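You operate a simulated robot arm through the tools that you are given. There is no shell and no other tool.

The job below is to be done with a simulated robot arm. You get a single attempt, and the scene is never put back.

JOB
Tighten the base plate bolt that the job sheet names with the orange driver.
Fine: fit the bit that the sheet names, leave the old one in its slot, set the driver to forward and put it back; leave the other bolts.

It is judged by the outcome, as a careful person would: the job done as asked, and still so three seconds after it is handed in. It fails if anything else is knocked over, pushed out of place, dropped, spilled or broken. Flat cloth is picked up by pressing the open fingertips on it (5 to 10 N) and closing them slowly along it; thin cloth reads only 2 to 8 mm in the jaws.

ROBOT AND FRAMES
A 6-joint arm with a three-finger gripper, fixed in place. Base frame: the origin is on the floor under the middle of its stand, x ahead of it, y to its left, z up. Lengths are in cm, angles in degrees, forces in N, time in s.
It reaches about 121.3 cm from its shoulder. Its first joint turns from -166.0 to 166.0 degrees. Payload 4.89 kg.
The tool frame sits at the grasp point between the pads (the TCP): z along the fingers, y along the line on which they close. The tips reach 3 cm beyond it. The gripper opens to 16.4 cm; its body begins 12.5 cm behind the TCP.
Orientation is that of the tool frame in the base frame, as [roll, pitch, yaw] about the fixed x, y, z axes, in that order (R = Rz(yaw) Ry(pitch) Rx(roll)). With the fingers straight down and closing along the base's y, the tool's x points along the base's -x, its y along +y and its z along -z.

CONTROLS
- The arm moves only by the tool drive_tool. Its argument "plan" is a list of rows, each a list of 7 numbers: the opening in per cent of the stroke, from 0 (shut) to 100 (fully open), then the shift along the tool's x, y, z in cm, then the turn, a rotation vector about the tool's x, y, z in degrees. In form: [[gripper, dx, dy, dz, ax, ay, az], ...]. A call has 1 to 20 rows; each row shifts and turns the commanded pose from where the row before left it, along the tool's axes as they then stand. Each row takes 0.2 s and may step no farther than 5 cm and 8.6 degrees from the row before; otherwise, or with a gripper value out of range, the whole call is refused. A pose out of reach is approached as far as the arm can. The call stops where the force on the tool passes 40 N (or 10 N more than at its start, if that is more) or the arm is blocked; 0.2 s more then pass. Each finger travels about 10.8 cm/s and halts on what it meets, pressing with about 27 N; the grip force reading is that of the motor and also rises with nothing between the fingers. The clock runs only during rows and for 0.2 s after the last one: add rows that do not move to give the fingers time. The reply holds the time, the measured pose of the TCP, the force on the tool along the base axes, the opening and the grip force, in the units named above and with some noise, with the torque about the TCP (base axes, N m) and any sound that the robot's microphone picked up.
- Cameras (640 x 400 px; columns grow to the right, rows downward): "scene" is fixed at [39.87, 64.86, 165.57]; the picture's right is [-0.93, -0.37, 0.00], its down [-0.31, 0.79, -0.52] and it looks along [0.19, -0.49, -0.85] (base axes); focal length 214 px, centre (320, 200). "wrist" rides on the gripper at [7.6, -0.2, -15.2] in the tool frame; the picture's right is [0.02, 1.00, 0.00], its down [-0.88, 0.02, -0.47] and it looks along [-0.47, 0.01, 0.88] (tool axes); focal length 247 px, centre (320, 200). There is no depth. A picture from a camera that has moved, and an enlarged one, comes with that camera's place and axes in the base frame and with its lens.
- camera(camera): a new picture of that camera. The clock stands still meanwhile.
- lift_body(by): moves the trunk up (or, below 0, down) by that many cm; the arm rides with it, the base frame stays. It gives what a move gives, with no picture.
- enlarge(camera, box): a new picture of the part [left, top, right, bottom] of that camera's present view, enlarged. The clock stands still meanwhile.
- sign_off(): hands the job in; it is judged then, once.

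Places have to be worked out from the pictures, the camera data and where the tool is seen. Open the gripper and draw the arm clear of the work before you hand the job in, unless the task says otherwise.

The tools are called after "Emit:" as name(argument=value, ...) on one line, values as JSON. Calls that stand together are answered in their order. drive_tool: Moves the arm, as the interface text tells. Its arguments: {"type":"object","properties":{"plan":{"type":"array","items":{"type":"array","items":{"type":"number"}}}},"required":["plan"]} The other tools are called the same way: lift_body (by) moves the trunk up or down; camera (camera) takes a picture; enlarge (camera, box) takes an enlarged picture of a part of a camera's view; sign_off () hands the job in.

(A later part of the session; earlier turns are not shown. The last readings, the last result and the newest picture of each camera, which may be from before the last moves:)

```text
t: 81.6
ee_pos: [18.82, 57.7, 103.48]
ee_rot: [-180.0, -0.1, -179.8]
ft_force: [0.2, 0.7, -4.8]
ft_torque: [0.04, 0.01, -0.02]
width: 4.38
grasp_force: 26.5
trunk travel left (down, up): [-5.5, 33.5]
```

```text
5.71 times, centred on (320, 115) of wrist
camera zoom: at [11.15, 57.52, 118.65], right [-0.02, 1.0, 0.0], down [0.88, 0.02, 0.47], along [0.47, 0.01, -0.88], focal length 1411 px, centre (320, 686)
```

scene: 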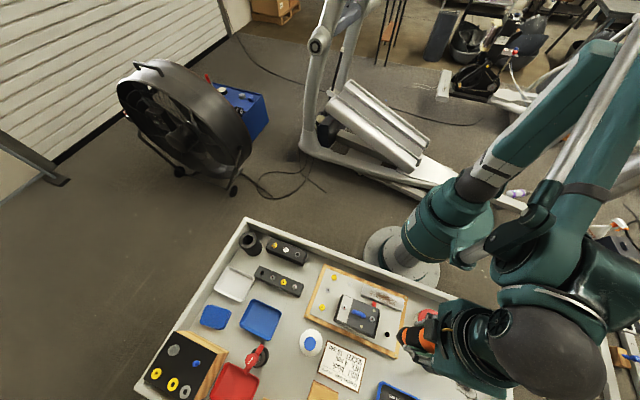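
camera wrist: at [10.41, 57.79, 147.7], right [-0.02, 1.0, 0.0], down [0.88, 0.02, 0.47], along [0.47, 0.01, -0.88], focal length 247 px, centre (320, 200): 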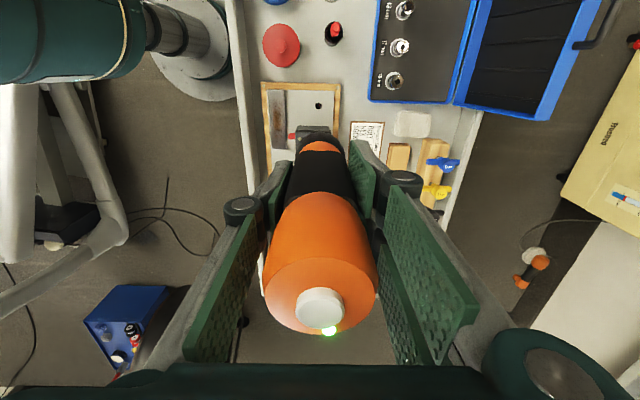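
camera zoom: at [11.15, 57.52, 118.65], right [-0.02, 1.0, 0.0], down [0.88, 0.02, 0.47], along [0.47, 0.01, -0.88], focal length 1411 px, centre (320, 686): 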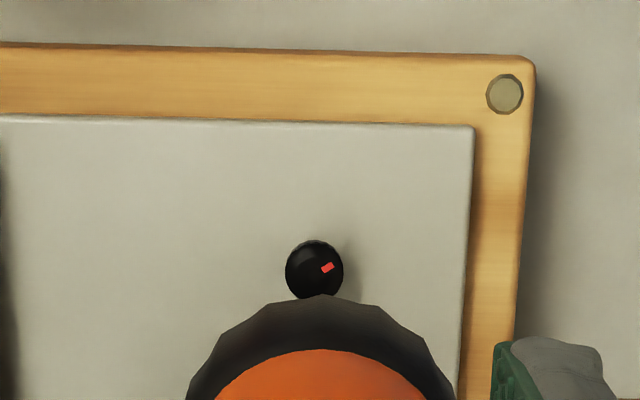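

Tracking is good now. I correct −0.2 x, −0.08 y and lower 1.5 cm.

Emit:
drive_tool(plan=[[0, 0.2, -0.08, 0.5, 0, 0, 0], [0, 0, 0, 0.5, 0, 0, 0], [0, 0, 0, 0.5, 0, 0, 0], [0, 0, 0, 0, 0, 0, 0], [0, 0, 0, 0, 0, 0, 0]])

Emit:
enlarge(camera="wrist", box=[290, 80, 350, 150])

Emit:
enlarge(camera="scene", box=[370, 315, 410, 345])

```text
t: 82.8
ee_pos: [18.48, 57.5, 102.06]
ee_rot: [-180.0, -0.1, -179.9]
ft_force: [-0.2, 0.1, -4.0]
ft_torque: [0.0, 0.03, -0.02]
width: 4.41
grasp_force: 26.9
trunk travel left (down, up): [-5.5, 33.5]
```

```text
5.71 times, centred on (320, 115) of wrist
camera zoom: at [10.86, 57.39, 117.22], right [-0.02, 1.0, 0.0], down [0.88, 0.02, 0.47], along [0.47, 0.01, -0.88], focal length 1411 px, centre (320, 686)
```

zoom: 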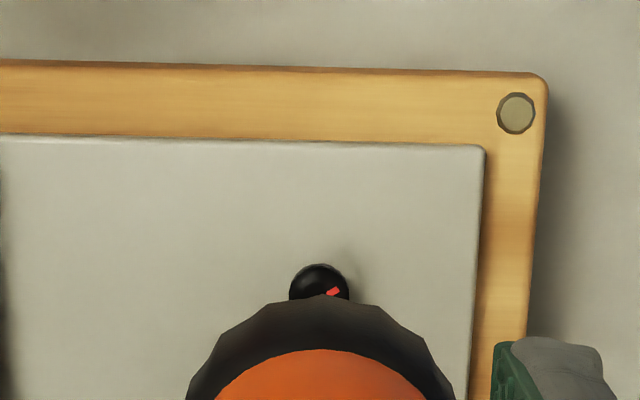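

```text
13.33 times, centred on (390, 330) of scene
camera zoom: at [39.87, 64.86, 165.57], right [-0.93, -0.37, 0.0], down [-0.31, 0.79, -0.52], along [0.19, -0.49, -0.85], focal length 2860 px, centre (-613, -1533)
```

zoom: 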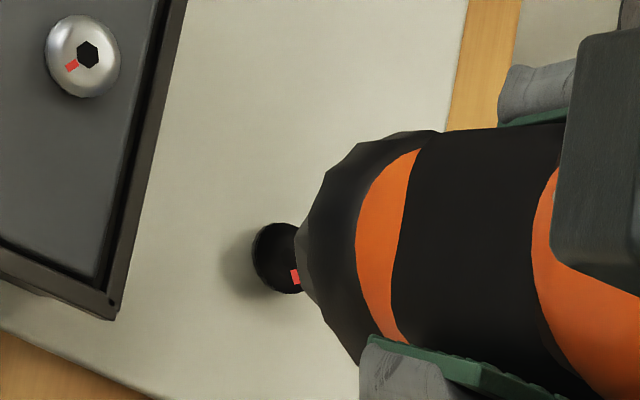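

Aligned within about 0.06 cm. I descend in 0.2 cm steps, watching for contact.

Emit:
drive_tool(plan=[[0, -0.04, 0.05, 0.25, 0, 0, 0], [0, 0, 0, 0.25, 0, 0, 0], [0, 0, 0, 0.25, 0, 0, 0], [0, 0, 0, 0.25, 0, 0, 0], [0, 0, 0, 0, 0, 0, 0]])

Emit:
enlarge(camera="wrist", box=[290, 80, 350, 150])

```text
t: 84.0
ee_pos: [18.46, 57.49, 101.14]
ee_rot: [179.9, -0.1, -179.9]
ft_force: [0.1, -0.6, -5.4]
ft_torque: [0.0, 0.0, 0.01]
width: 4.4
grasp_force: 27.3
trunk travel left (down, up): [-5.5, 33.5]
```

```text
5.71 times, centred on (320, 115) of wrist
camera zoom: at [10.81, 57.41, 116.2], right [-0.02, 1.0, 0.0], down [0.88, 0.02, 0.47], along [0.47, 0.01, -0.88], focal length 1411 px, centre (320, 686)
```

zoom: 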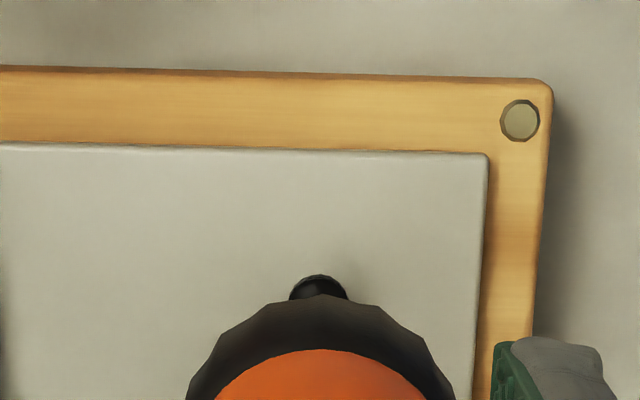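

Emit:
drive_tool(plan=[[0, -0.06, 0.04, 0.15, 0, 0, 0], [0, 0, 0, 0.15, 0, 0, 0], [0, 0, 0, 0.15, 0, 0, 0], [0, 0, 0, 0.15, 0, 0, 0], [0, 0, 0, 0, 0, 0, 0]])

Emit:
enlarge(camera="scene", box=[370, 315, 410, 345])

Emit:
enlarge(camera="wrist", box=[290, 80, 350, 150])

```text
t: 85.2
ee_pos: [18.58, 57.52, 100.33]
ee_rot: [-179.9, -0.1, -179.9]
ft_force: [-0.6, -1.3, -4.3]
ft_torque: [0.03, 0.02, 0.01]
width: 4.4
grasp_force: 27.7
trunk travel left (down, up): [-5.5, 33.5]
```

```text
13.33 times, centred on (390, 330) of scene
camera zoom: at [39.87, 64.86, 165.57], right [-0.93, -0.37, 0.0], down [-0.31, 0.79, -0.52], along [0.19, -0.49, -0.85], focal length 2860 px, centre (-613, -1533)
```

zoom: 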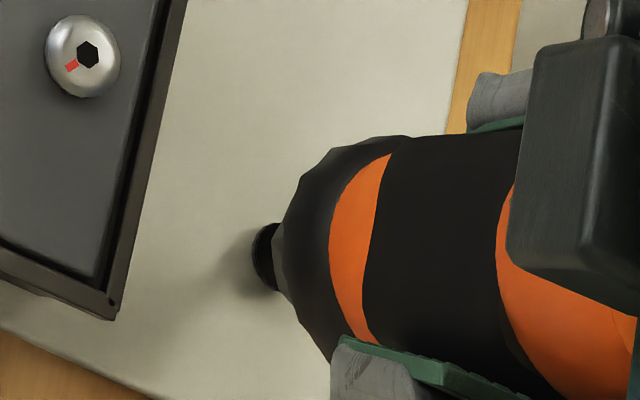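

```text
5.71 times, centred on (320, 115) of wrist
camera zoom: at [10.93, 57.48, 115.53], right [-0.02, 1.0, 0.0], down [0.88, 0.02, 0.47], along [0.47, 0.01, -0.88], focal length 1411 px, centre (320, 686)
```

zoom: 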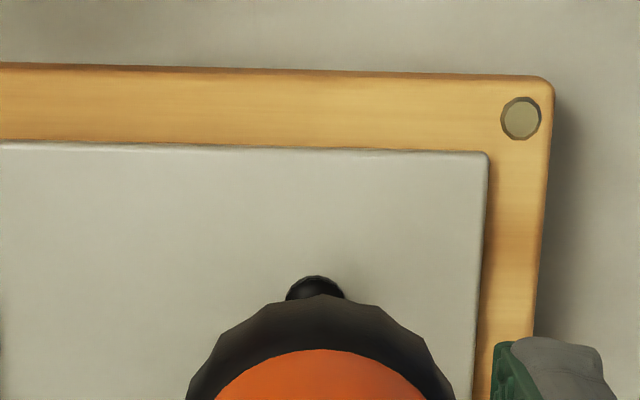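

Alignment is within about 0.05 cm. I continue down in 0.1–0.15 cm steps.

Emit:
drive_tool(plan=[[0, 0.02, -0.02, 0.15, 0, 0, 0], [0, 0, 0, 0.15, 0, 0, 0], [0, 0, 0, 0.15, 0, 0, 0], [0, 0, 0, 0, 0, 0, 0]])

```text
t: 86.2
ee_pos: [18.65, 57.51, 100.08]
ee_rot: [-179.9, 0.0, -179.8]
ft_force: [0.2, 0.3, -0.4]
ft_torque: [-0.01, -0.03, 0.01]
width: 4.42
grasp_force: 26.8
trunk travel left (down, up): [-5.5, 33.5]
```

Contact begins (about 4 N) at TCP z≈100.1. I press slightly more, watching torque and sound.

Emit:
drive_tool(plan=[[0, 0, 0, 0.1, 0, 0, 0], [0, 0, 0, 0, 0, 0, 0]])

Emit:
enlarge(camera="scene", box=[374, 318, 406, 342])

Emit:
enlarge(camera="wrist", box=[290, 80, 350, 150])

```text
t: 86.8
ee_pos: [18.5, 57.59, 100.01]
ee_rot: [-180.0, 0.0, -179.9]
ft_force: [-2.9, -3.0, 0.6]
ft_torque: [-0.57, 0.56, -0.03]
width: 4.38
grasp_force: 27.3
trunk travel left (down, up): [-5.5, 33.5]
```

```text
16.00 times, centred on (390, 330) of scene
camera zoom: at [39.87, 64.86, 165.57], right [-0.93, -0.37, 0.0], down [-0.31, 0.79, -0.52], along [0.19, -0.49, -0.85], focal length 3432 px, centre (-800, -1880)
```

zoom: 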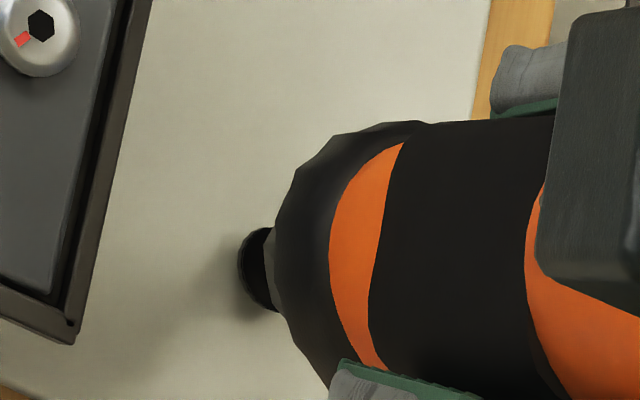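

```text
5.71 times, centred on (320, 115) of wrist
camera zoom: at [10.89, 57.44, 115.08], right [-0.02, 1.0, 0.0], down [0.88, 0.02, 0.47], along [0.47, 0.01, -0.88], focal length 1411 px, centre (320, 686)
```

zoom: 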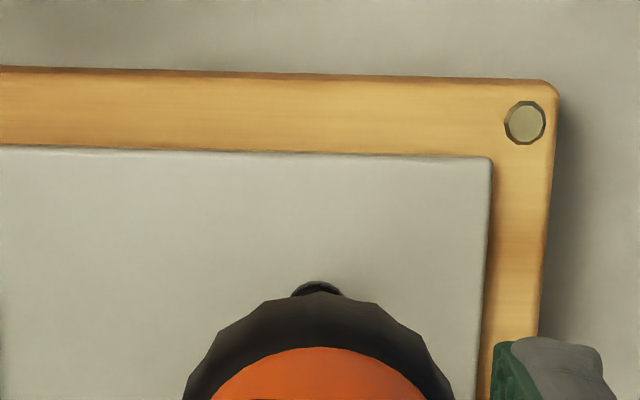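

Emit:
drive_tool(plan=[[0, -0.02, 0.02, 0.1, 0, 0, 0], [0, 0, 0, 0.1, 0, 0, 0], [0, 0, 0, 0, 0, 0, 0]])

```text
t: 87.6
ee_pos: [18.67, 57.58, 99.72]
ee_rot: [180.0, 0.1, -179.9]
ft_force: [-2.2, -0.9, -0.3]
ft_torque: [-0.14, 0.35, 0.01]
width: 4.39
grasp_force: 26.0
trunk travel left (down, up): [-5.5, 33.5]
```

It moves on with light force (perhaps the bit entering the recess). I continue.

Emit:
drive_tool(plan=[[0, -0.01, 0.01, 0.1, 0, 0, 0], [0, 0, 0, 0.1, 0, 0, 0], [0, 0, 0, 0, 0, 0, 0]])

```text
t: 88.4
ee_pos: [18.6, 57.57, 99.44]
ee_rot: [-180.0, -0.1, -179.8]
ft_force: [0.2, -2.4, -0.1]
ft_torque: [-0.49, -0.08, 0.0]
width: 4.4
grasp_force: 26.9
trunk travel left (down, up): [-5.5, 33.5]
```

Emit:
drive_tool(plan=[[0, 0, 0, 0.1, 0, 0, 0], [0, 0, 0, 0.1, 0, 0, 0], [0, 0, 0, 0, 0, 0, 0]])

Emit:
enlarge(camera="scene", box=[374, 318, 406, 342])

Emit:
enlarge(camera="wrist", box=[250, 130, 390, 350])

```text
t: 89.2
ee_pos: [18.61, 57.7, 99.3]
ee_rot: [-180.0, -0.2, -179.8]
ft_force: [0.3, -1.6, 1.1]
ft_torque: [-0.42, -0.18, 0.4]
width: 4.37
grasp_force: 27.2
trunk travel left (down, up): [-5.5, 33.5]
```

```text
16.00 times, centred on (390, 330) of scene
camera zoom: at [39.87, 64.86, 165.57], right [-0.93, -0.37, 0.0], down [-0.31, 0.79, -0.52], along [0.19, -0.49, -0.85], focal length 3432 px, centre (-800, -1880)
```

zoom: 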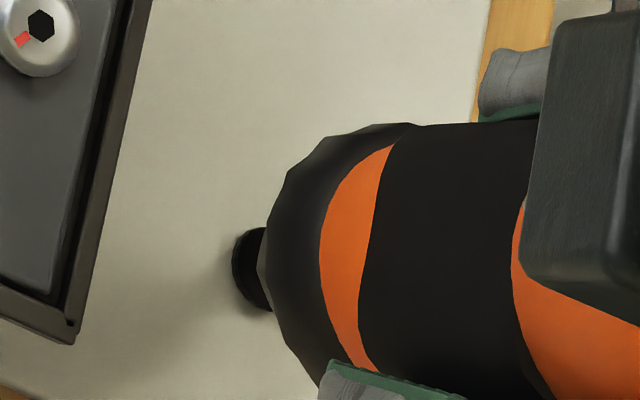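

```text
1.82 times, centred on (320, 240) of wrist
camera zoom: at [10.9, 57.48, 114.5], right [-0.02, 1.0, 0.0], down [0.88, 0.02, 0.47], along [0.47, 0.01, -0.88], focal length 449 px, centre (320, 127)
```

zoom: 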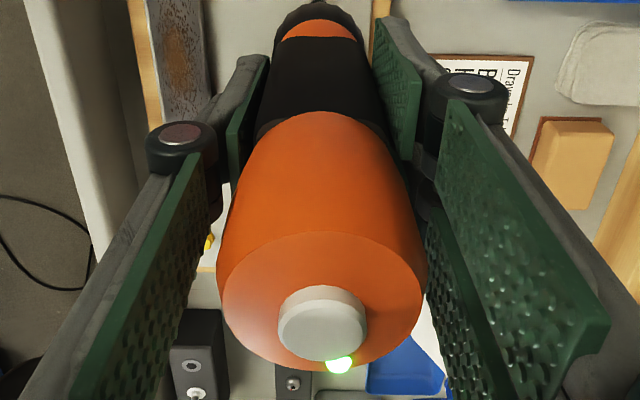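

A torque of +0.4 N·m about z appears: the driver is turning the bolt clockwise (reaction counter-clockwise), i.e. tightening. I hold here and monitor.

Emit:
drive_tool(plan=[[0, 0, 0, 0.05, 0, 0, 0], [0, 0, 0, 0, 0, 0, 0], [0, 0, 0, 0, 0, 0, 0]])

Emit:
enlarge(camera="scene", box=[374, 318, 406, 342])

```text
t: 90.0
ee_pos: [18.64, 57.59, 99.29]
ee_rot: [180.0, -0.1, 180.0]
ft_force: [-0.6, -0.8, 1.4]
ft_torque: [-0.19, 0.1, 0.0]
width: 4.41
grasp_force: 27.2
trunk travel left (down, up): [-5.5, 33.5]
```

```text
16.00 times, centred on (390, 330) of scene
camera zoom: at [39.87, 64.86, 165.57], right [-0.93, -0.37, 0.0], down [-0.31, 0.79, -0.52], along [0.19, -0.49, -0.85], focal length 3432 px, centre (-800, -1880)
```

zoom: 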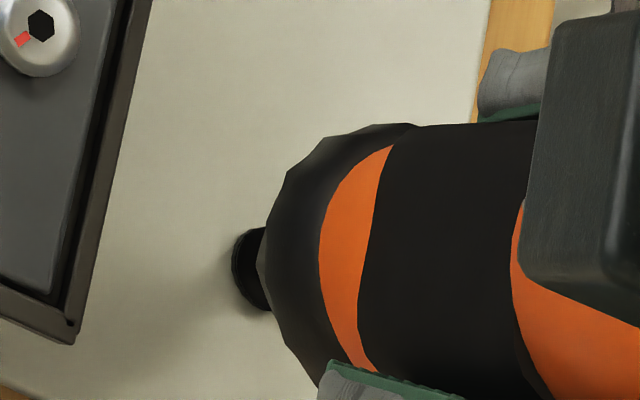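

The torque is back to zero. I press a bit further to see whether it runs again.

Emit:
drive_tool(plan=[[0, 0, 0, 0.08, 0, 0, 0], [0, 0, 0, 0, 0, 0, 0]])

```text
t: 90.6
ee_pos: [18.61, 57.64, 99.19]
ee_rot: [180.0, 0.0, -179.9]
ft_force: [-0.5, 1.7, 2.2]
ft_torque: [0.26, 0.11, 0.0]
width: 4.41
grasp_force: 26.7
trunk travel left (down, up): [-5.5, 33.5]
```

Emit:
drive_tool(plan=[[0, 0, 0, 0.08, 0, 0, 0], [0, 0, 0, 0.08, 0, 0, 0], [0, 0, 0, 0, 0, 0, 0]])

```text
t: 91.4
ee_pos: [18.56, 57.67, 99.0]
ee_rot: [180.0, -0.2, -179.8]
ft_force: [0.7, 4.2, 3.8]
ft_torque: [0.73, -0.11, 0.03]
width: 4.41
grasp_force: 27.5
trunk travel left (down, up): [-5.5, 33.5]
```

Emit:
drive_tool(plan=[[0, 0, 0.03, 0.08, 0, 0, 0], [0, 0, 0, 0.08, 0, 0, 0], [0, 0, 0, 0, 0, 0, 0]])

Emit:
enlarge(camera="wrist", box=[290, 80, 350, 150])

Emit:
enlarge(camera="scene", box=[374, 318, 406, 342])

```text
t: 92.2
ee_pos: [18.66, 57.64, 98.95]
ee_rot: [-180.0, -0.2, -179.9]
ft_force: [-0.4, 3.6, 4.6]
ft_torque: [0.55, 0.04, 0.03]
width: 4.39
grasp_force: 27.3
trunk travel left (down, up): [-5.5, 33.5]
```

```text
5.71 times, centred on (320, 115) of wrist
camera zoom: at [10.9, 57.44, 114.05], right [-0.02, 1.0, 0.0], down [0.88, 0.02, 0.47], along [0.47, 0.01, -0.88], focal length 1411 px, centre (320, 686)
```

zoom: 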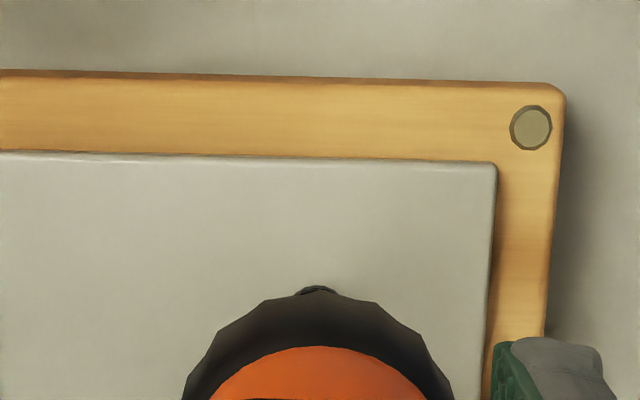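

```text
16.00 times, centred on (390, 330) of scene
camera zoom: at [39.87, 64.86, 165.57], right [-0.93, -0.37, 0.0], down [-0.31, 0.79, -0.52], along [0.19, -0.49, -0.85], focal length 3432 px, centre (-800, -1880)
```

zoom: 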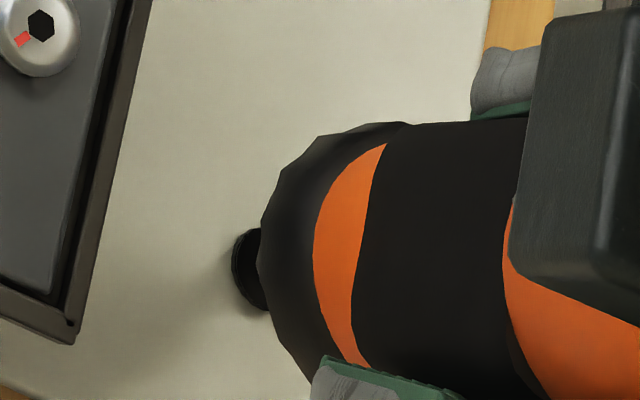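

The bolt head seems to have sunk slightly and the 0.4 N·m torque was likely the final tightening. I lift off 6 cm and inspect the bolt.

Emit:
drive_tool(plan=[[0, 0, 0, -0.3, 0, 0, 0], [0, 0, 0, -0.5, 0, 0, 0], [0, 0, 0, -1, 0, 0, 0], [0, 0, 0, -2, 0, 0, 0], [0, 0, 0, -2.5, 0, 0, 0], [0, 0, 0, 0, 0, 0, 0]])

Emit:
enlarge(camera="wrist", box=[300, 85, 340, 125])

Emit:
enlarge(camera="scene", box=[374, 322, 398, 342])

```text
t: 93.6
ee_pos: [18.56, 57.67, 105.26]
ee_rot: [179.9, -0.2, -180.0]
ft_force: [0.3, -0.5, -5.9]
ft_torque: [-0.01, 0.02, -0.05]
width: 4.41
grasp_force: 26.7
trunk travel left (down, up): [-5.5, 33.5]
```

```text
10.00 times, centred on (320, 105) of wrist
camera zoom: at [10.91, 57.57, 120.39], right [-0.02, 1.0, 0.0], down [0.88, 0.02, 0.47], along [0.47, 0.01, -0.88], focal length 2470 px, centre (320, 1150)
```

zoom: 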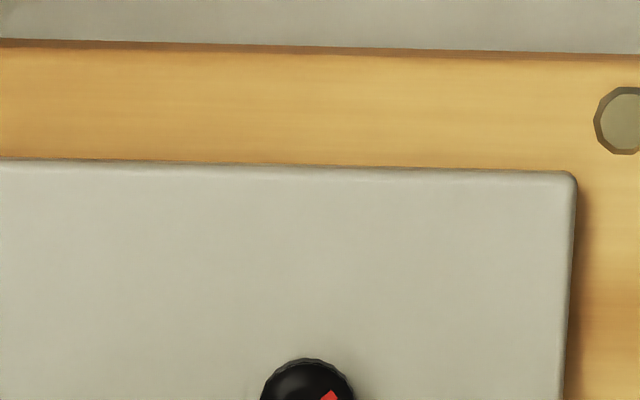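

```text
16.00 times, centred on (386, 332) of scene
camera zoom: at [39.87, 64.86, 165.57], right [-0.93, -0.37, 0.0], down [-0.31, 0.79, -0.52], along [0.19, -0.49, -0.85], focal length 3432 px, centre (-736, -1912)
```

zoom: 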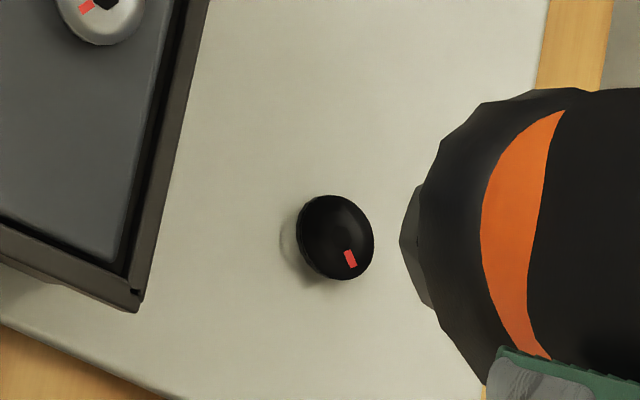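

I compare the black bolt with the other base plate bolts for seating and take a closer wrist look.

Emit:
drive_tool(plan=[[0, 0, 0, -4, 0, 0, 0], [0, -3, 0, -4, 0, 0, 0], [0, -4, 0, 0, 0, 0, 0], [0, 0, 0, 0, 0, 0, 0]])

Emit:
camera(camera="wrist")

Emit:
enlarge(camera="scene", box=[300, 260, 420, 365])

Emit:
enlarge(camera="scene", box=[375, 325, 399, 340])

```text
t: 94.6
ee_pos: [25.81, 57.89, 113.44]
ee_rot: [-180.0, -0.1, -179.9]
ft_force: [-1.2, 0.2, -3.9]
ft_torque: [0.01, -0.07, -0.03]
width: 4.41
grasp_force: 27.7
trunk travel left (down, up): [-5.5, 33.5]
```

```text
taken
camera wrist: at [18.07, 57.69, 128.58], right [-0.02, 1.0, 0.0], down [0.88, 0.02, 0.47], along [0.47, 0.01, -0.88], focal length 247 px, centre (320, 200)
```

wrist: 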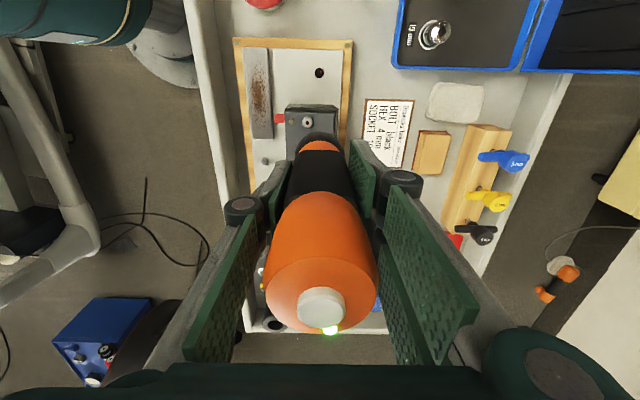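

```text
3.81 times, centred on (360, 312) of scene
camera zoom: at [39.87, 64.86, 165.57], right [-0.93, -0.37, 0.0], down [-0.31, 0.79, -0.52], along [0.19, -0.49, -0.85], focal length 817 px, centre (168, -229)
```

zoom: 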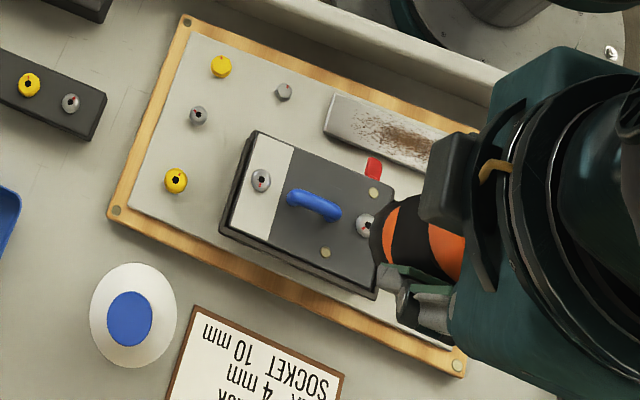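

```text
16.00 times, centred on (387, 332) of scene
camera zoom: at [39.87, 64.86, 165.57], right [-0.93, -0.37, 0.0], down [-0.31, 0.79, -0.52], along [0.19, -0.49, -0.85], focal length 3432 px, centre (-752, -1920)
```

zoom: 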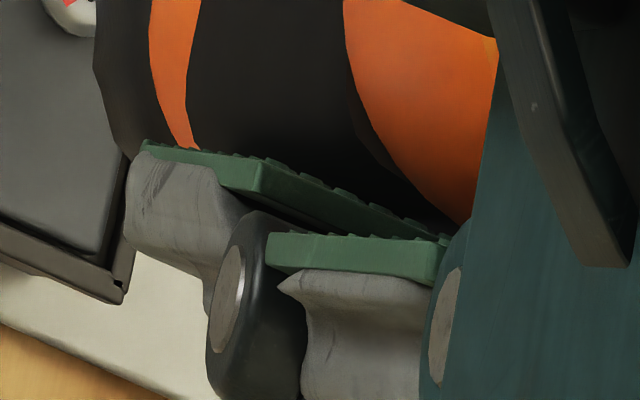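

Emit:
enlarge(camera="wrist", box=[304, 58, 336, 84])

Emit:
enlarge(camera="wrist", box=[240, 40, 360, 180])

```text
15.38 times, centred on (320, 71) of wrist
camera zoom: at [18.07, 57.69, 128.58], right [-0.02, 1.0, 0.0], down [0.88, 0.02, 0.47], along [0.47, 0.01, -0.88], focal length 3800 px, centre (320, 2185)
```

zoom: 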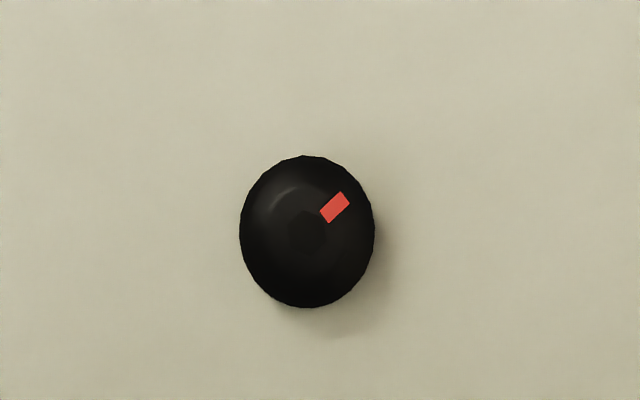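

```text
2.86 times, centred on (300, 110) of wrist
camera zoom: at [18.07, 57.69, 128.58], right [-0.02, 1.0, 0.0], down [0.88, 0.02, 0.47], along [0.47, 0.01, -0.88], focal length 706 px, centre (377, 457)
```

zoom: 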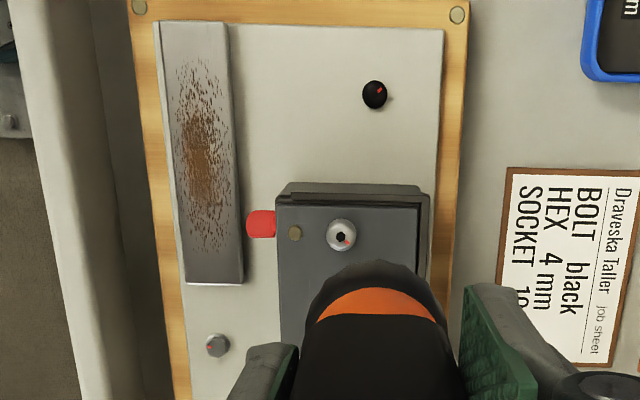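

The reaction torque sign indicates clockwise driving. I move the arm clear of the scene camera's line to compare the bolt with its first picture.

Emit:
drive_tool(plan=[[0, 0, 0, -4, 0, 0, 0], [0, 3, -3, 0, 0, 0, 0], [0, 3, -3, 0, 0, 0, 0], [0, 3, -3, 0, 0, 0, 0], [0, 0, 0, 0, 0, 0, 0]])

Emit:
enlarge(camera="scene", box=[375, 325, 399, 340])

Emit:
camera(camera="wrist")

```text
t: 95.8
ee_pos: [16.74, 48.92, 117.33]
ee_rot: [179.9, 0.0, 180.0]
ft_force: [0.4, 0.6, -5.1]
ft_torque: [-0.01, 0.06, 0.01]
width: 4.38
grasp_force: 27.2
trunk travel left (down, up): [-5.5, 33.5]
```

```text
16.00 times, centred on (387, 332) of scene
camera zoom: at [39.87, 64.86, 165.57], right [-0.93, -0.37, 0.0], down [-0.31, 0.79, -0.52], along [0.19, -0.49, -0.85], focal length 3432 px, centre (-752, -1920)
```

zoom: 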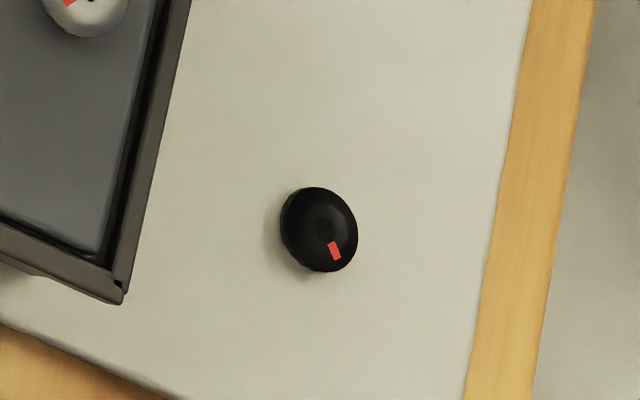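

```text
taken
camera wrist: at [9.07, 48.74, 132.46], right [-0.02, 1.0, 0.0], down [0.88, 0.02, 0.47], along [0.47, 0.01, -0.88], focal length 247 px, centre (320, 200)
```

wrist: 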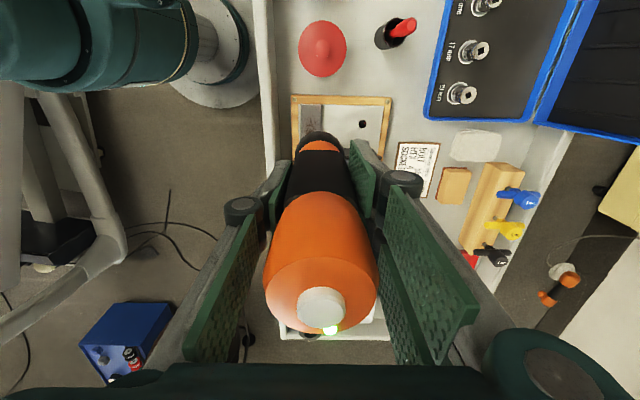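

The bolt has sunk: its image shifted and its shadow is now tight against the head. I look at the other bolts' shadows and at this bolt from the wrist for comparison.

Emit:
enlarge(camera="wrist", box=[346, 111, 378, 137])

Emit:
enlarge(camera="scene", box=[316, 282, 340, 297])

Emit:
enlarge(camera="scene", box=[310, 299, 334, 314])

Emit:
enlarge(camera="scene", box=[338, 276, 362, 291])

```text
15.38 times, centred on (362, 124) of wrist
camera zoom: at [9.07, 48.74, 132.46], right [-0.02, 1.0, 0.0], down [0.88, 0.02, 0.47], along [0.47, 0.01, -0.88], focal length 3800 px, centre (-326, 1369)
```

zoom: 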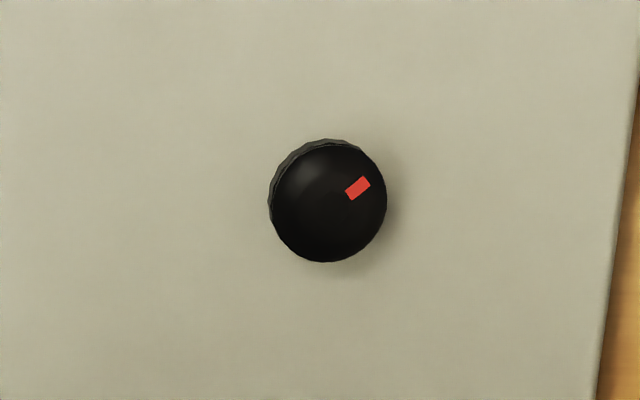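

```text
16.00 times, centred on (328, 290) of scene
camera zoom: at [39.87, 64.86, 165.57], right [-0.93, -0.37, 0.0], down [-0.31, 0.79, -0.52], along [0.19, -0.49, -0.85], focal length 3432 px, centre (192, -1232)
```

zoom: 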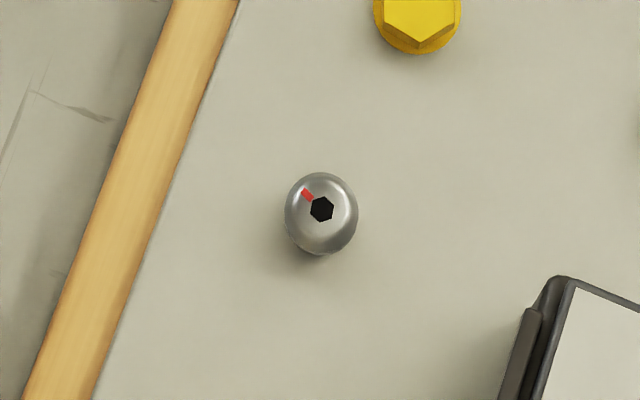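

```text
16.00 times, centred on (322, 306) of scene
camera zoom: at [39.87, 64.86, 165.57], right [-0.93, -0.37, 0.0], down [-0.31, 0.79, -0.52], along [0.19, -0.49, -0.85], focal length 3432 px, centre (288, -1504)
```

zoom: 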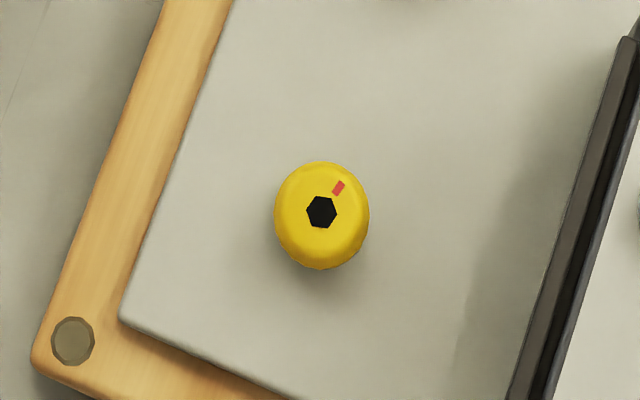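

```text
16.00 times, centred on (350, 284) of scene
camera zoom: at [39.87, 64.86, 165.57], right [-0.93, -0.37, 0.0], down [-0.31, 0.79, -0.52], along [0.19, -0.49, -0.85], focal length 3432 px, centre (-160, -1136)
```

zoom: 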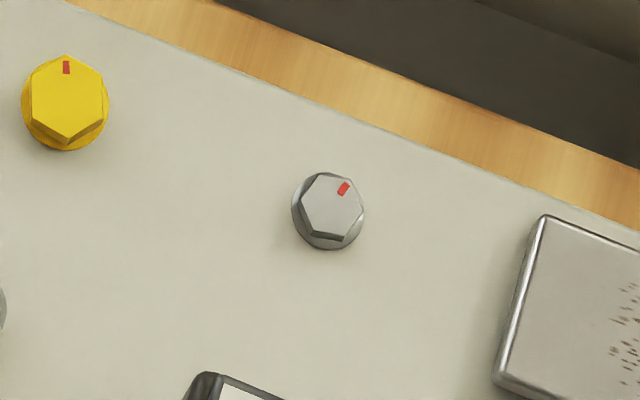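

The black bolt now looks seated like the others. To be certain it is really tight, I go back for a second press and will compare the red mark; first I return above it.

Emit:
drive_tool(plan=[[0, -0.9, 4.3, 0, 0, 0, 0], [0, -0.9, 4.3, 0, 0, 0, 0], [0, 0, 0, 4, 0, 0, 0], [0, 0, 0, 4, 0, 0, 0], [0, 0, 0, 4, 0, 0, 0], [0, 0, 0, 0, 0, 0, 0], [0, 0, 0, 0, 0, 0, 0]])

Emit:
enlarge(camera="wrist", box=[290, 70, 350, 150])

```text
t: 97.4
ee_pos: [18.47, 57.21, 105.37]
ee_rot: [-180.0, -0.1, -180.0]
ft_force: [-0.2, 0.4, -4.9]
ft_torque: [0.0, 0.01, 0.01]
width: 4.38
grasp_force: 27.1
trunk travel left (down, up): [-5.5, 33.5]
```

```text
5.00 times, centred on (320, 110) of wrist
camera zoom: at [10.75, 57.14, 120.55], right [-0.02, 1.0, 0.0], down [0.88, 0.02, 0.47], along [0.47, 0.01, -0.88], focal length 1235 px, centre (320, 650)
```

zoom: 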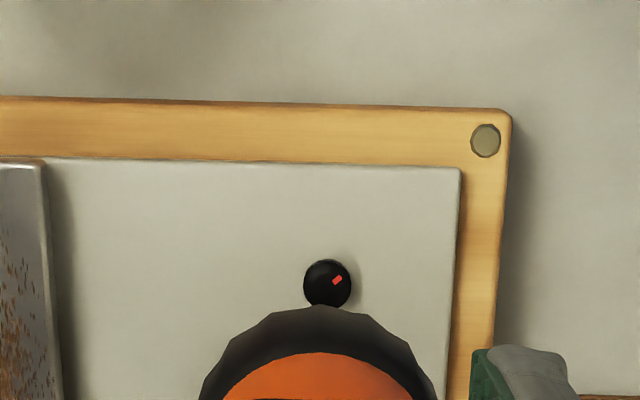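

I correct (+0.17, +0.30) to the earlier seated position and lower to about 1.3 cm above expected contact.

Emit:
drive_tool(plan=[[0, -0.17, 0.3, 1, 0, 0, 0], [0, 0, 0, 1.5, 0, 0, 0], [0, 0, 0, 1.2, 0, 0, 0], [0, 0, 0, 0.8, 0, 0, 0], [0, 0, 0, 0, 0, 0, 0], [0, 0, 0, 0, 0, 0, 0]])

Emit:
enlarge(camera="wrist", box=[290, 80, 350, 150])

```text
t: 98.8
ee_pos: [18.53, 57.53, 100.7]
ee_rot: [-180.0, -0.2, -180.0]
ft_force: [-0.3, -0.6, -5.1]
ft_torque: [-0.01, -0.02, 0.0]
width: 4.39
grasp_force: 27.3
trunk travel left (down, up): [-5.5, 33.5]
```

```text
5.71 times, centred on (320, 115) of wrist
camera zoom: at [10.91, 57.49, 115.87], right [-0.02, 1.0, 0.0], down [0.88, 0.02, 0.47], along [0.47, 0.01, -0.88], focal length 1411 px, centre (320, 686)
```

zoom: 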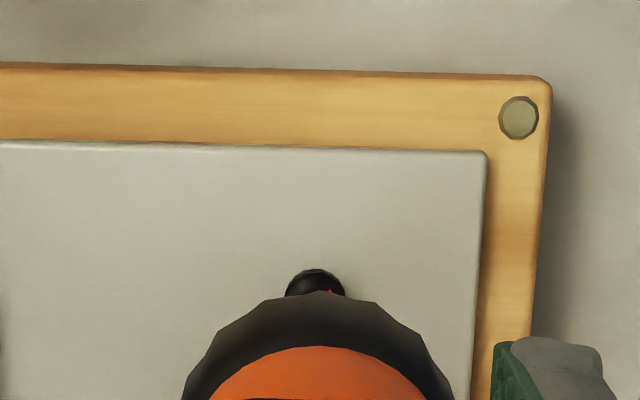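

Emit:
drive_tool(plan=[[0, 0, -0.04, 0.2, 0, 0, 0], [0, 0, 0, 0.2, 0, 0, 0], [0, 0, 0, 0.2, 0, 0, 0], [0, 0, 0, 0.15, 0, 0, 0], [0, 0, 0, 0, 0, 0, 0]])

```text
t: 100.0
ee_pos: [18.55, 57.46, 99.88]
ee_rot: [179.9, -0.1, -179.9]
ft_force: [0.3, 0.2, -5.2]
ft_torque: [-0.02, 0.0, 0.05]
width: 4.38
grasp_force: 26.9
trunk travel left (down, up): [-5.5, 33.5]
```

No contact yet at 99.88, where the bolt was felt before at 100.1, confirming it has sunk. I continue.

Emit:
drive_tool(plan=[[0, 0, 0, 0.1, 0, 0, 0], [0, 0, 0, 0.1, 0, 0, 0], [0, 0, 0, 0.1, 0, 0, 0], [0, 0, 0, 0.1, 0, 0, 0], [0, 0, 0, 0, 0, 0, 0]])

```text
t: 101.2
ee_pos: [18.54, 57.59, 99.49]
ee_rot: [-180.0, -0.2, -179.9]
ft_force: [-0.4, 0.1, -0.8]
ft_torque: [0.01, -0.02, 0.0]
width: 4.38
grasp_force: 27.2
trunk travel left (down, up): [-5.5, 33.5]
```

Emit:
drive_tool(plan=[[0, 0, 0, 0.1, 0, 0, 0], [0, 0, 0, 0, 0, 0, 0]])

Emit:
drive_tool(plan=[[0, 0, 0, 0.1, 0, 0, 0], [0, 0, 0, 0, 0, 0, 0]])

Emit:
drive_tool(plan=[[0, 0, 0, 0.1, 0, 0, 0], [0, 0, 0, 0, 0, 0, 0]])

```text
t: 101.8
ee_pos: [18.6, 57.59, 99.47]
ee_rot: [179.9, -0.1, -179.9]
ft_force: [-0.7, 4.9, -0.3]
ft_torque: [0.79, 0.16, 0.0]
width: 4.35
grasp_force: 27.1
trunk travel left (down, up): [-5.5, 33.5]
```

```text
t: 102.4
ee_pos: [18.61, 57.44, 99.51]
ee_rot: [-180.0, 0.0, -179.8]
ft_force: [1.9, 2.6, 0.7]
ft_torque: [0.51, -0.25, -0.03]
width: 4.35
grasp_force: 26.9
trunk travel left (down, up): [-5.5, 33.5]
```

```text
t: 103.0
ee_pos: [18.47, 57.55, 99.25]
ee_rot: [180.0, -0.1, -180.0]
ft_force: [2.4, 1.5, 1.8]
ft_torque: [0.25, -0.61, 0.02]
width: 4.39
grasp_force: 26.8
trunk travel left (down, up): [-5.5, 33.5]
```

Contact at about 99.5, i.e. 0.6 cm lower than the first time. I press on as before, sampling torque at each step.

Emit:
drive_tool(plan=[[0, 0, 0, 0.1, 0, 0, 0], [0, 0, 0, 0, 0, 0, 0]])

Emit:
drive_tool(plan=[[0, 0, 0, 0.1, 0, 0, 0]])

Emit:
drive_tool(plan=[[0, 0, 0, 0.1, 0, 0, 0]])

Emit:
drive_tool(plan=[[0, 0, 0, 0.1, 0, 0, 0]])

```text
t: 103.6
ee_pos: [18.52, 57.49, 99.09]
ee_rot: [-179.9, -0.1, -179.9]
ft_force: [2.6, 2.9, 2.5]
ft_torque: [0.56, -0.51, -0.02]
width: 4.4
grasp_force: 26.6
trunk travel left (down, up): [-5.5, 33.5]
```

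```text
t: 104.0
ee_pos: [18.56, 57.66, 99.13]
ee_rot: [-179.9, -0.2, -179.8]
ft_force: [1.0, 0.7, 4.4]
ft_torque: [0.02, -0.3, -0.02]
width: 4.35
grasp_force: 27.3
trunk travel left (down, up): [-5.5, 33.5]
```

```text
t: 104.4
ee_pos: [18.61, 57.48, 98.92]
ee_rot: [-180.0, -0.1, -179.9]
ft_force: [-1.4, -0.5, 5.2]
ft_torque: [-0.05, 0.12, 0.01]
width: 4.4
grasp_force: 26.4
trunk travel left (down, up): [-5.5, 33.5]
```

```text
t: 104.8
ee_pos: [18.52, 57.49, 98.78]
ee_rot: [180.0, -0.1, -179.9]
ft_force: [-2.3, -0.2, 6.1]
ft_torque: [-0.13, 0.41, 0.01]
width: 4.4
grasp_force: 27.1
trunk travel left (down, up): [-5.5, 33.5]
```

The force pattern shows a spring: the motor trigger seems to be near 0.78 cm of travel (where torque appeared the first time), and I'm at 0.72 now. I press a little further to run it again.

Emit:
drive_tool(plan=[[0, 0, 0, 0.1, 0, 0, 0]])

Emit:
drive_tool(plan=[[0, 0, 0, 0.05, 0, 0, 0]])

```text
t: 105.2
ee_pos: [18.59, 57.49, 98.73]
ee_rot: [-179.9, 0.0, -179.9]
ft_force: [-3.8, -0.2, 6.8]
ft_torque: [-0.05, 0.58, -0.02]
width: 4.4
grasp_force: 26.8
trunk travel left (down, up): [-5.5, 33.5]
```

```text
t: 105.6
ee_pos: [18.53, 57.52, 98.59]
ee_rot: [-180.0, -0.1, -179.9]
ft_force: [-2.7, 0.4, 5.4]
ft_torque: [0.15, 0.57, 0.0]
width: 4.39
grasp_force: 26.8
trunk travel left (down, up): [-5.5, 33.5]
```

Emit:
drive_tool(plan=[[0, -0.03, 0, 0.08, 0, 0, 0]])

Emit:
drive_tool(plan=[[0, 0, 0, 0.08, 0, 0, 0]])

Emit:
drive_tool(plan=[[0, 0, 0, 0.08, 0, 0, 0]])

```text
t: 106.0
ee_pos: [18.68, 57.5, 98.57]
ee_rot: [-180.0, -0.1, -179.9]
ft_force: [-4.2, 1.1, 6.7]
ft_torque: [0.19, 0.69, 0.02]
width: 4.39
grasp_force: 27.3
trunk travel left (down, up): [-5.5, 33.5]
```

```text
t: 106.4
ee_pos: [18.57, 57.48, 98.59]
ee_rot: [180.0, 0.0, -180.0]
ft_force: [-1.2, 0.1, 13.1]
ft_torque: [-0.03, 0.04, 0.0]
width: 4.4
grasp_force: 27.7
trunk travel left (down, up): [-5.5, 33.5]
```

```text
t: 106.8
ee_pos: [18.64, 57.43, 98.45]
ee_rot: [179.9, 0.0, -180.0]
ft_force: [1.3, -0.2, 18.7]
ft_torque: [-0.12, -0.37, -0.02]
width: 4.43
grasp_force: 27.6
trunk travel left (down, up): [-5.5, 33.5]
```

It now bottoms firmly (about 23 N) with no further turning or sinking, and the force curve matches the end of the first run, so the bolt was already tight. I lift off and check the red mark.

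Emit:
drive_tool(plan=[[0, 0, 0, -0.3, 0, 0, 0], [0, 0, 0, -0.5, 0, 0, 0], [0, 0, 0, -1.5, 0, 0, 0], [0, 0, 0, -4, 0, 0, 0], [0, 0, 0, -4, 0, 0, 0], [0, 0, 0, -4, 0, 0, 0], [0, 0, 0, -4, 0, 0, 0], [0, 0, 0, 0, 0, 0, 0]])

Emit:
enlarge(camera="scene", box=[375, 325, 399, 340])

Emit:
camera(camera="wrist")

Emit:
camera(camera="scene")

```text
t: 108.6
ee_pos: [19.87, 56.94, 116.14]
ee_rot: [-179.9, -0.1, 179.0]
ft_force: [-0.1, 0.5, -4.2]
ft_torque: [-0.05, -0.02, 0.02]
width: 4.35
grasp_force: 26.9
trunk travel left (down, up): [-5.5, 33.5]
```

```text
16.00 times, centred on (387, 332) of scene
camera zoom: at [39.87, 64.86, 165.57], right [-0.93, -0.37, 0.0], down [-0.31, 0.79, -0.52], along [0.19, -0.49, -0.85], focal length 3432 px, centre (-752, -1920)
```

zoom: 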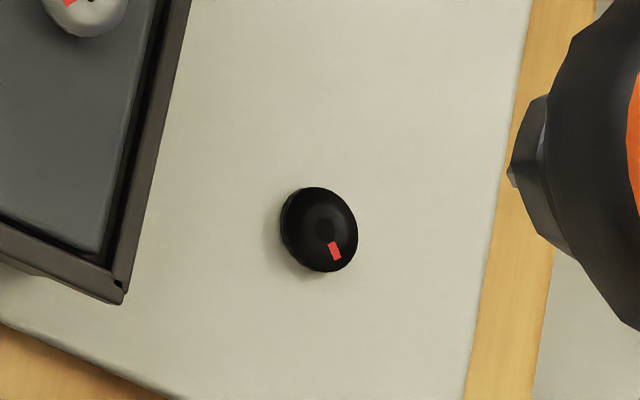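

```text
taken
camera wrist: at [12.13, 57.05, 131.44], right [0.0, 1.0, 0.0], down [0.88, 0.0, 0.47], along [0.47, 0.0, -0.88], focal length 247 px, centre (320, 200)
```

wrist: 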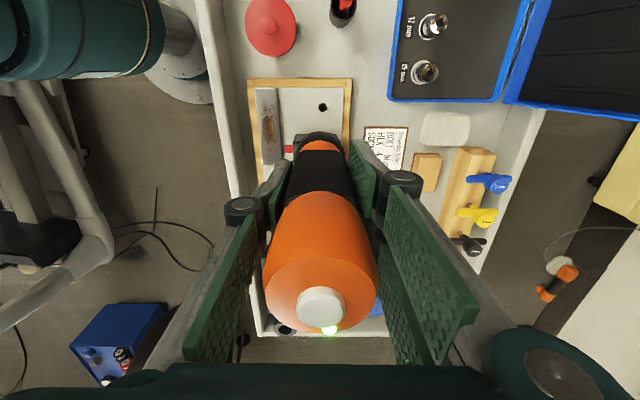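

```text
taken
```

scene: 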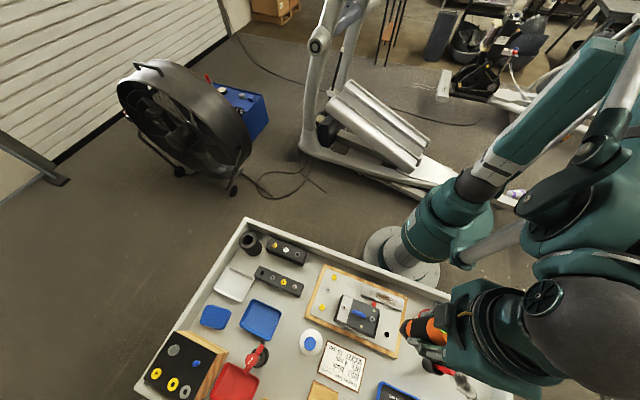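

The mark and seating are unchanged after the second press, so the black bolt is tight. Next I put the driver back: I restore the trunk (+12 cm, the arm rises with it), then travel to the holder.

Emit:
lift_body(by=12)

Emit:
drive_tool(plan=[[0, -4, -0.5, 0, 0, 0, 0], [0, -4.5, -0.7, 0, 0, 0, 0], [0, -4.5, -0.7, 0, 0, 0, 0], [0, -4.5, -0.7, 0, 0, 0, 0], [0, -4.5, -0.7, 0, 0, 0, 0], [0, 0, 0, 0, 0, 0, 0]])

```text
t: 110.1
ee_pos: [19.8, 57.1, 128.18]
ee_rot: [179.9, -0.1, 179.0]
ft_force: [-0.7, 0.1, -5.5]
ft_torque: [-0.01, 0.03, 0.02]
width: 4.39
grasp_force: 27.1
trunk travel left (down, up): [-17.5, 21.5]
```

```text
t: 111.5
ee_pos: [40.85, 53.99, 128.41]
ee_rot: [-180.0, -0.1, -180.0]
ft_force: [1.3, 0.1, -5.0]
ft_torque: [-0.01, 0.1, 0.0]
width: 4.39
grasp_force: 26.7
trunk travel left (down, up): [-17.5, 21.5]
```

Tracking is good again. I continue to above the holder at (76.1, 47.6) and look.

Emit:
drive_tool(plan=[[0, -4.42, -0.8, 0, 0, 0, 0], [0, -4.42, -0.8, 0, 0, 0, 0], [0, -4.42, -0.8, 0, 0, 0, 0], [0, -4.42, -0.8, 0, 0, 0, 0], [0, -4.42, -0.8, 0, 0, 0, 0], [0, -4.42, -0.8, 0, 0, 0, 0], [0, -4.42, -0.8, 0, 0, 0, 0], [0, -4.2, -0.8, 0, 0, 0, 0], [0, 0, 0, 4, 0, 0, 0], [0, 0, 0, 4, 0, 0, 0], [0, 0, 0, 4, 0, 0, 0], [0, 0, 0, 0, 0, 0, 0]])

Emit:
camera(camera="wrist")

Emit:
enlarge(camera="wrist", box=[270, 80, 370, 200])

Emit:
enlarge(camera="scene", box=[222, 210, 272, 260])

```text
t: 114.1
ee_pos: [75.85, 47.98, 116.55]
ee_rot: [180.0, -0.2, -179.9]
ft_force: [0.1, 0.1, -5.4]
ft_torque: [-0.04, 0.02, 0.01]
width: 4.38
grasp_force: 26.6
trunk travel left (down, up): [-17.5, 21.5]
```

```text
taken
camera wrist: at [68.13, 47.83, 131.64], right [-0.02, 1.0, 0.0], down [0.88, 0.02, 0.47], along [0.47, 0.01, -0.88], focal length 247 px, centre (320, 200)
```

wrist: 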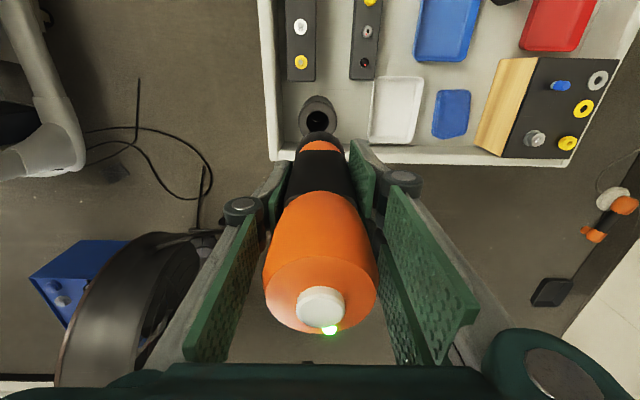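

```text
3.33 times, centred on (320, 140) of wrist
camera zoom: at [68.13, 47.83, 131.64], right [-0.02, 1.0, 0.0], down [0.88, 0.02, 0.47], along [0.47, 0.01, -0.88], focal length 823 px, centre (320, 400)
```

zoom: 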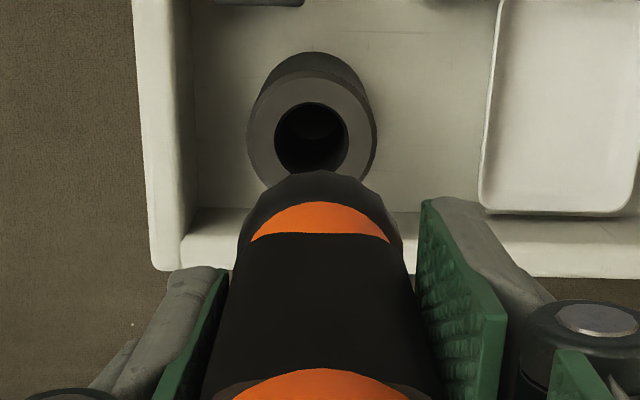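

```text
8.00 times, centred on (247, 235) of scene
camera zoom: at [39.87, 64.86, 165.57], right [-0.93, -0.37, 0.0], down [-0.31, 0.79, -0.52], along [0.19, -0.49, -0.85], focal length 1716 px, centre (904, -80)
```

zoom: 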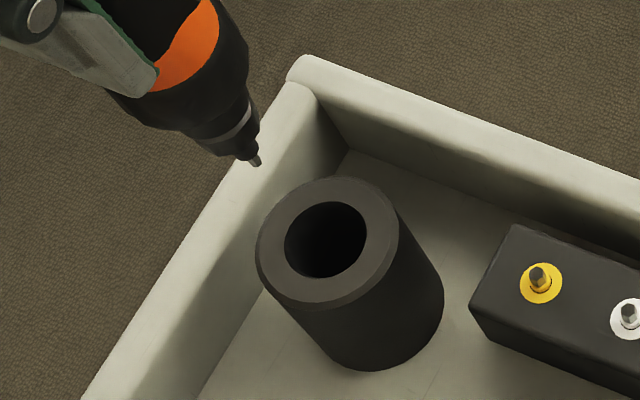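

The holder hole is at about (76.0, 47.5). I shift (+0.35, −0.40) and lower 10 cm.

Emit:
drive_tool(plan=[[0, -0.35, -0.4, 2, 0, 0, 0], [0, 0, 0, 3, 0, 0, 0], [0, 0, 0, 3, 0, 0, 0], [0, 0, 0, 1, 0, 0, 0], [0, 0, 0, 0, 0, 0, 0], [0, 0, 0, 0, 0, 0, 0]])

Emit:
enlarge(camera="wrist", box=[270, 80, 370, 200])

Emit:
enlarge(camera="scene", box=[222, 210, 272, 260])

```text
t: 115.5
ee_pos: [76.31, 47.66, 107.65]
ee_rot: [-180.0, -0.1, -179.9]
ft_force: [0.1, 0.1, -4.7]
ft_torque: [0.04, 0.03, 0.0]
width: 4.38
grasp_force: 26.8
trunk travel left (down, up): [-17.5, 21.5]
```

```text
3.33 times, centred on (320, 140) of wrist
camera zoom: at [68.5, 47.49, 122.87], right [-0.02, 1.0, 0.0], down [0.88, 0.02, 0.47], along [0.47, 0.01, -0.88], focal length 823 px, centre (320, 400)
```

zoom: 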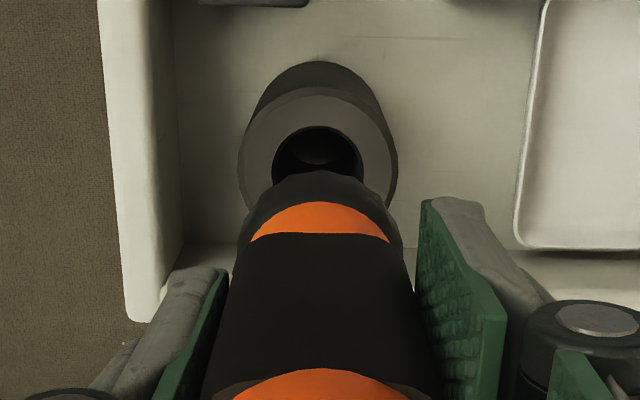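

```text
8.00 times, centred on (247, 235) of scene
camera zoom: at [39.87, 64.86, 165.57], right [-0.93, -0.37, 0.0], down [-0.31, 0.79, -0.52], along [0.19, -0.49, -0.85], focal length 1716 px, centre (904, -80)
```

zoom: 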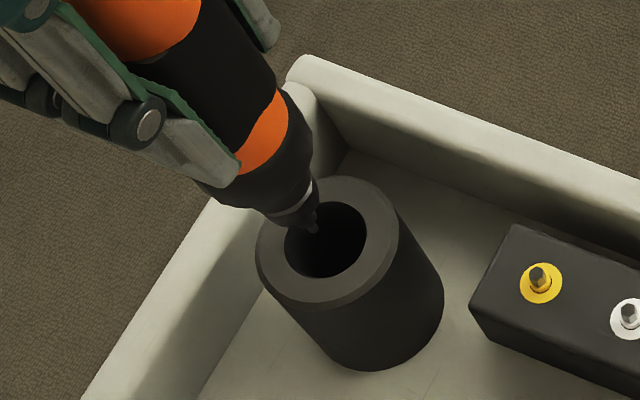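

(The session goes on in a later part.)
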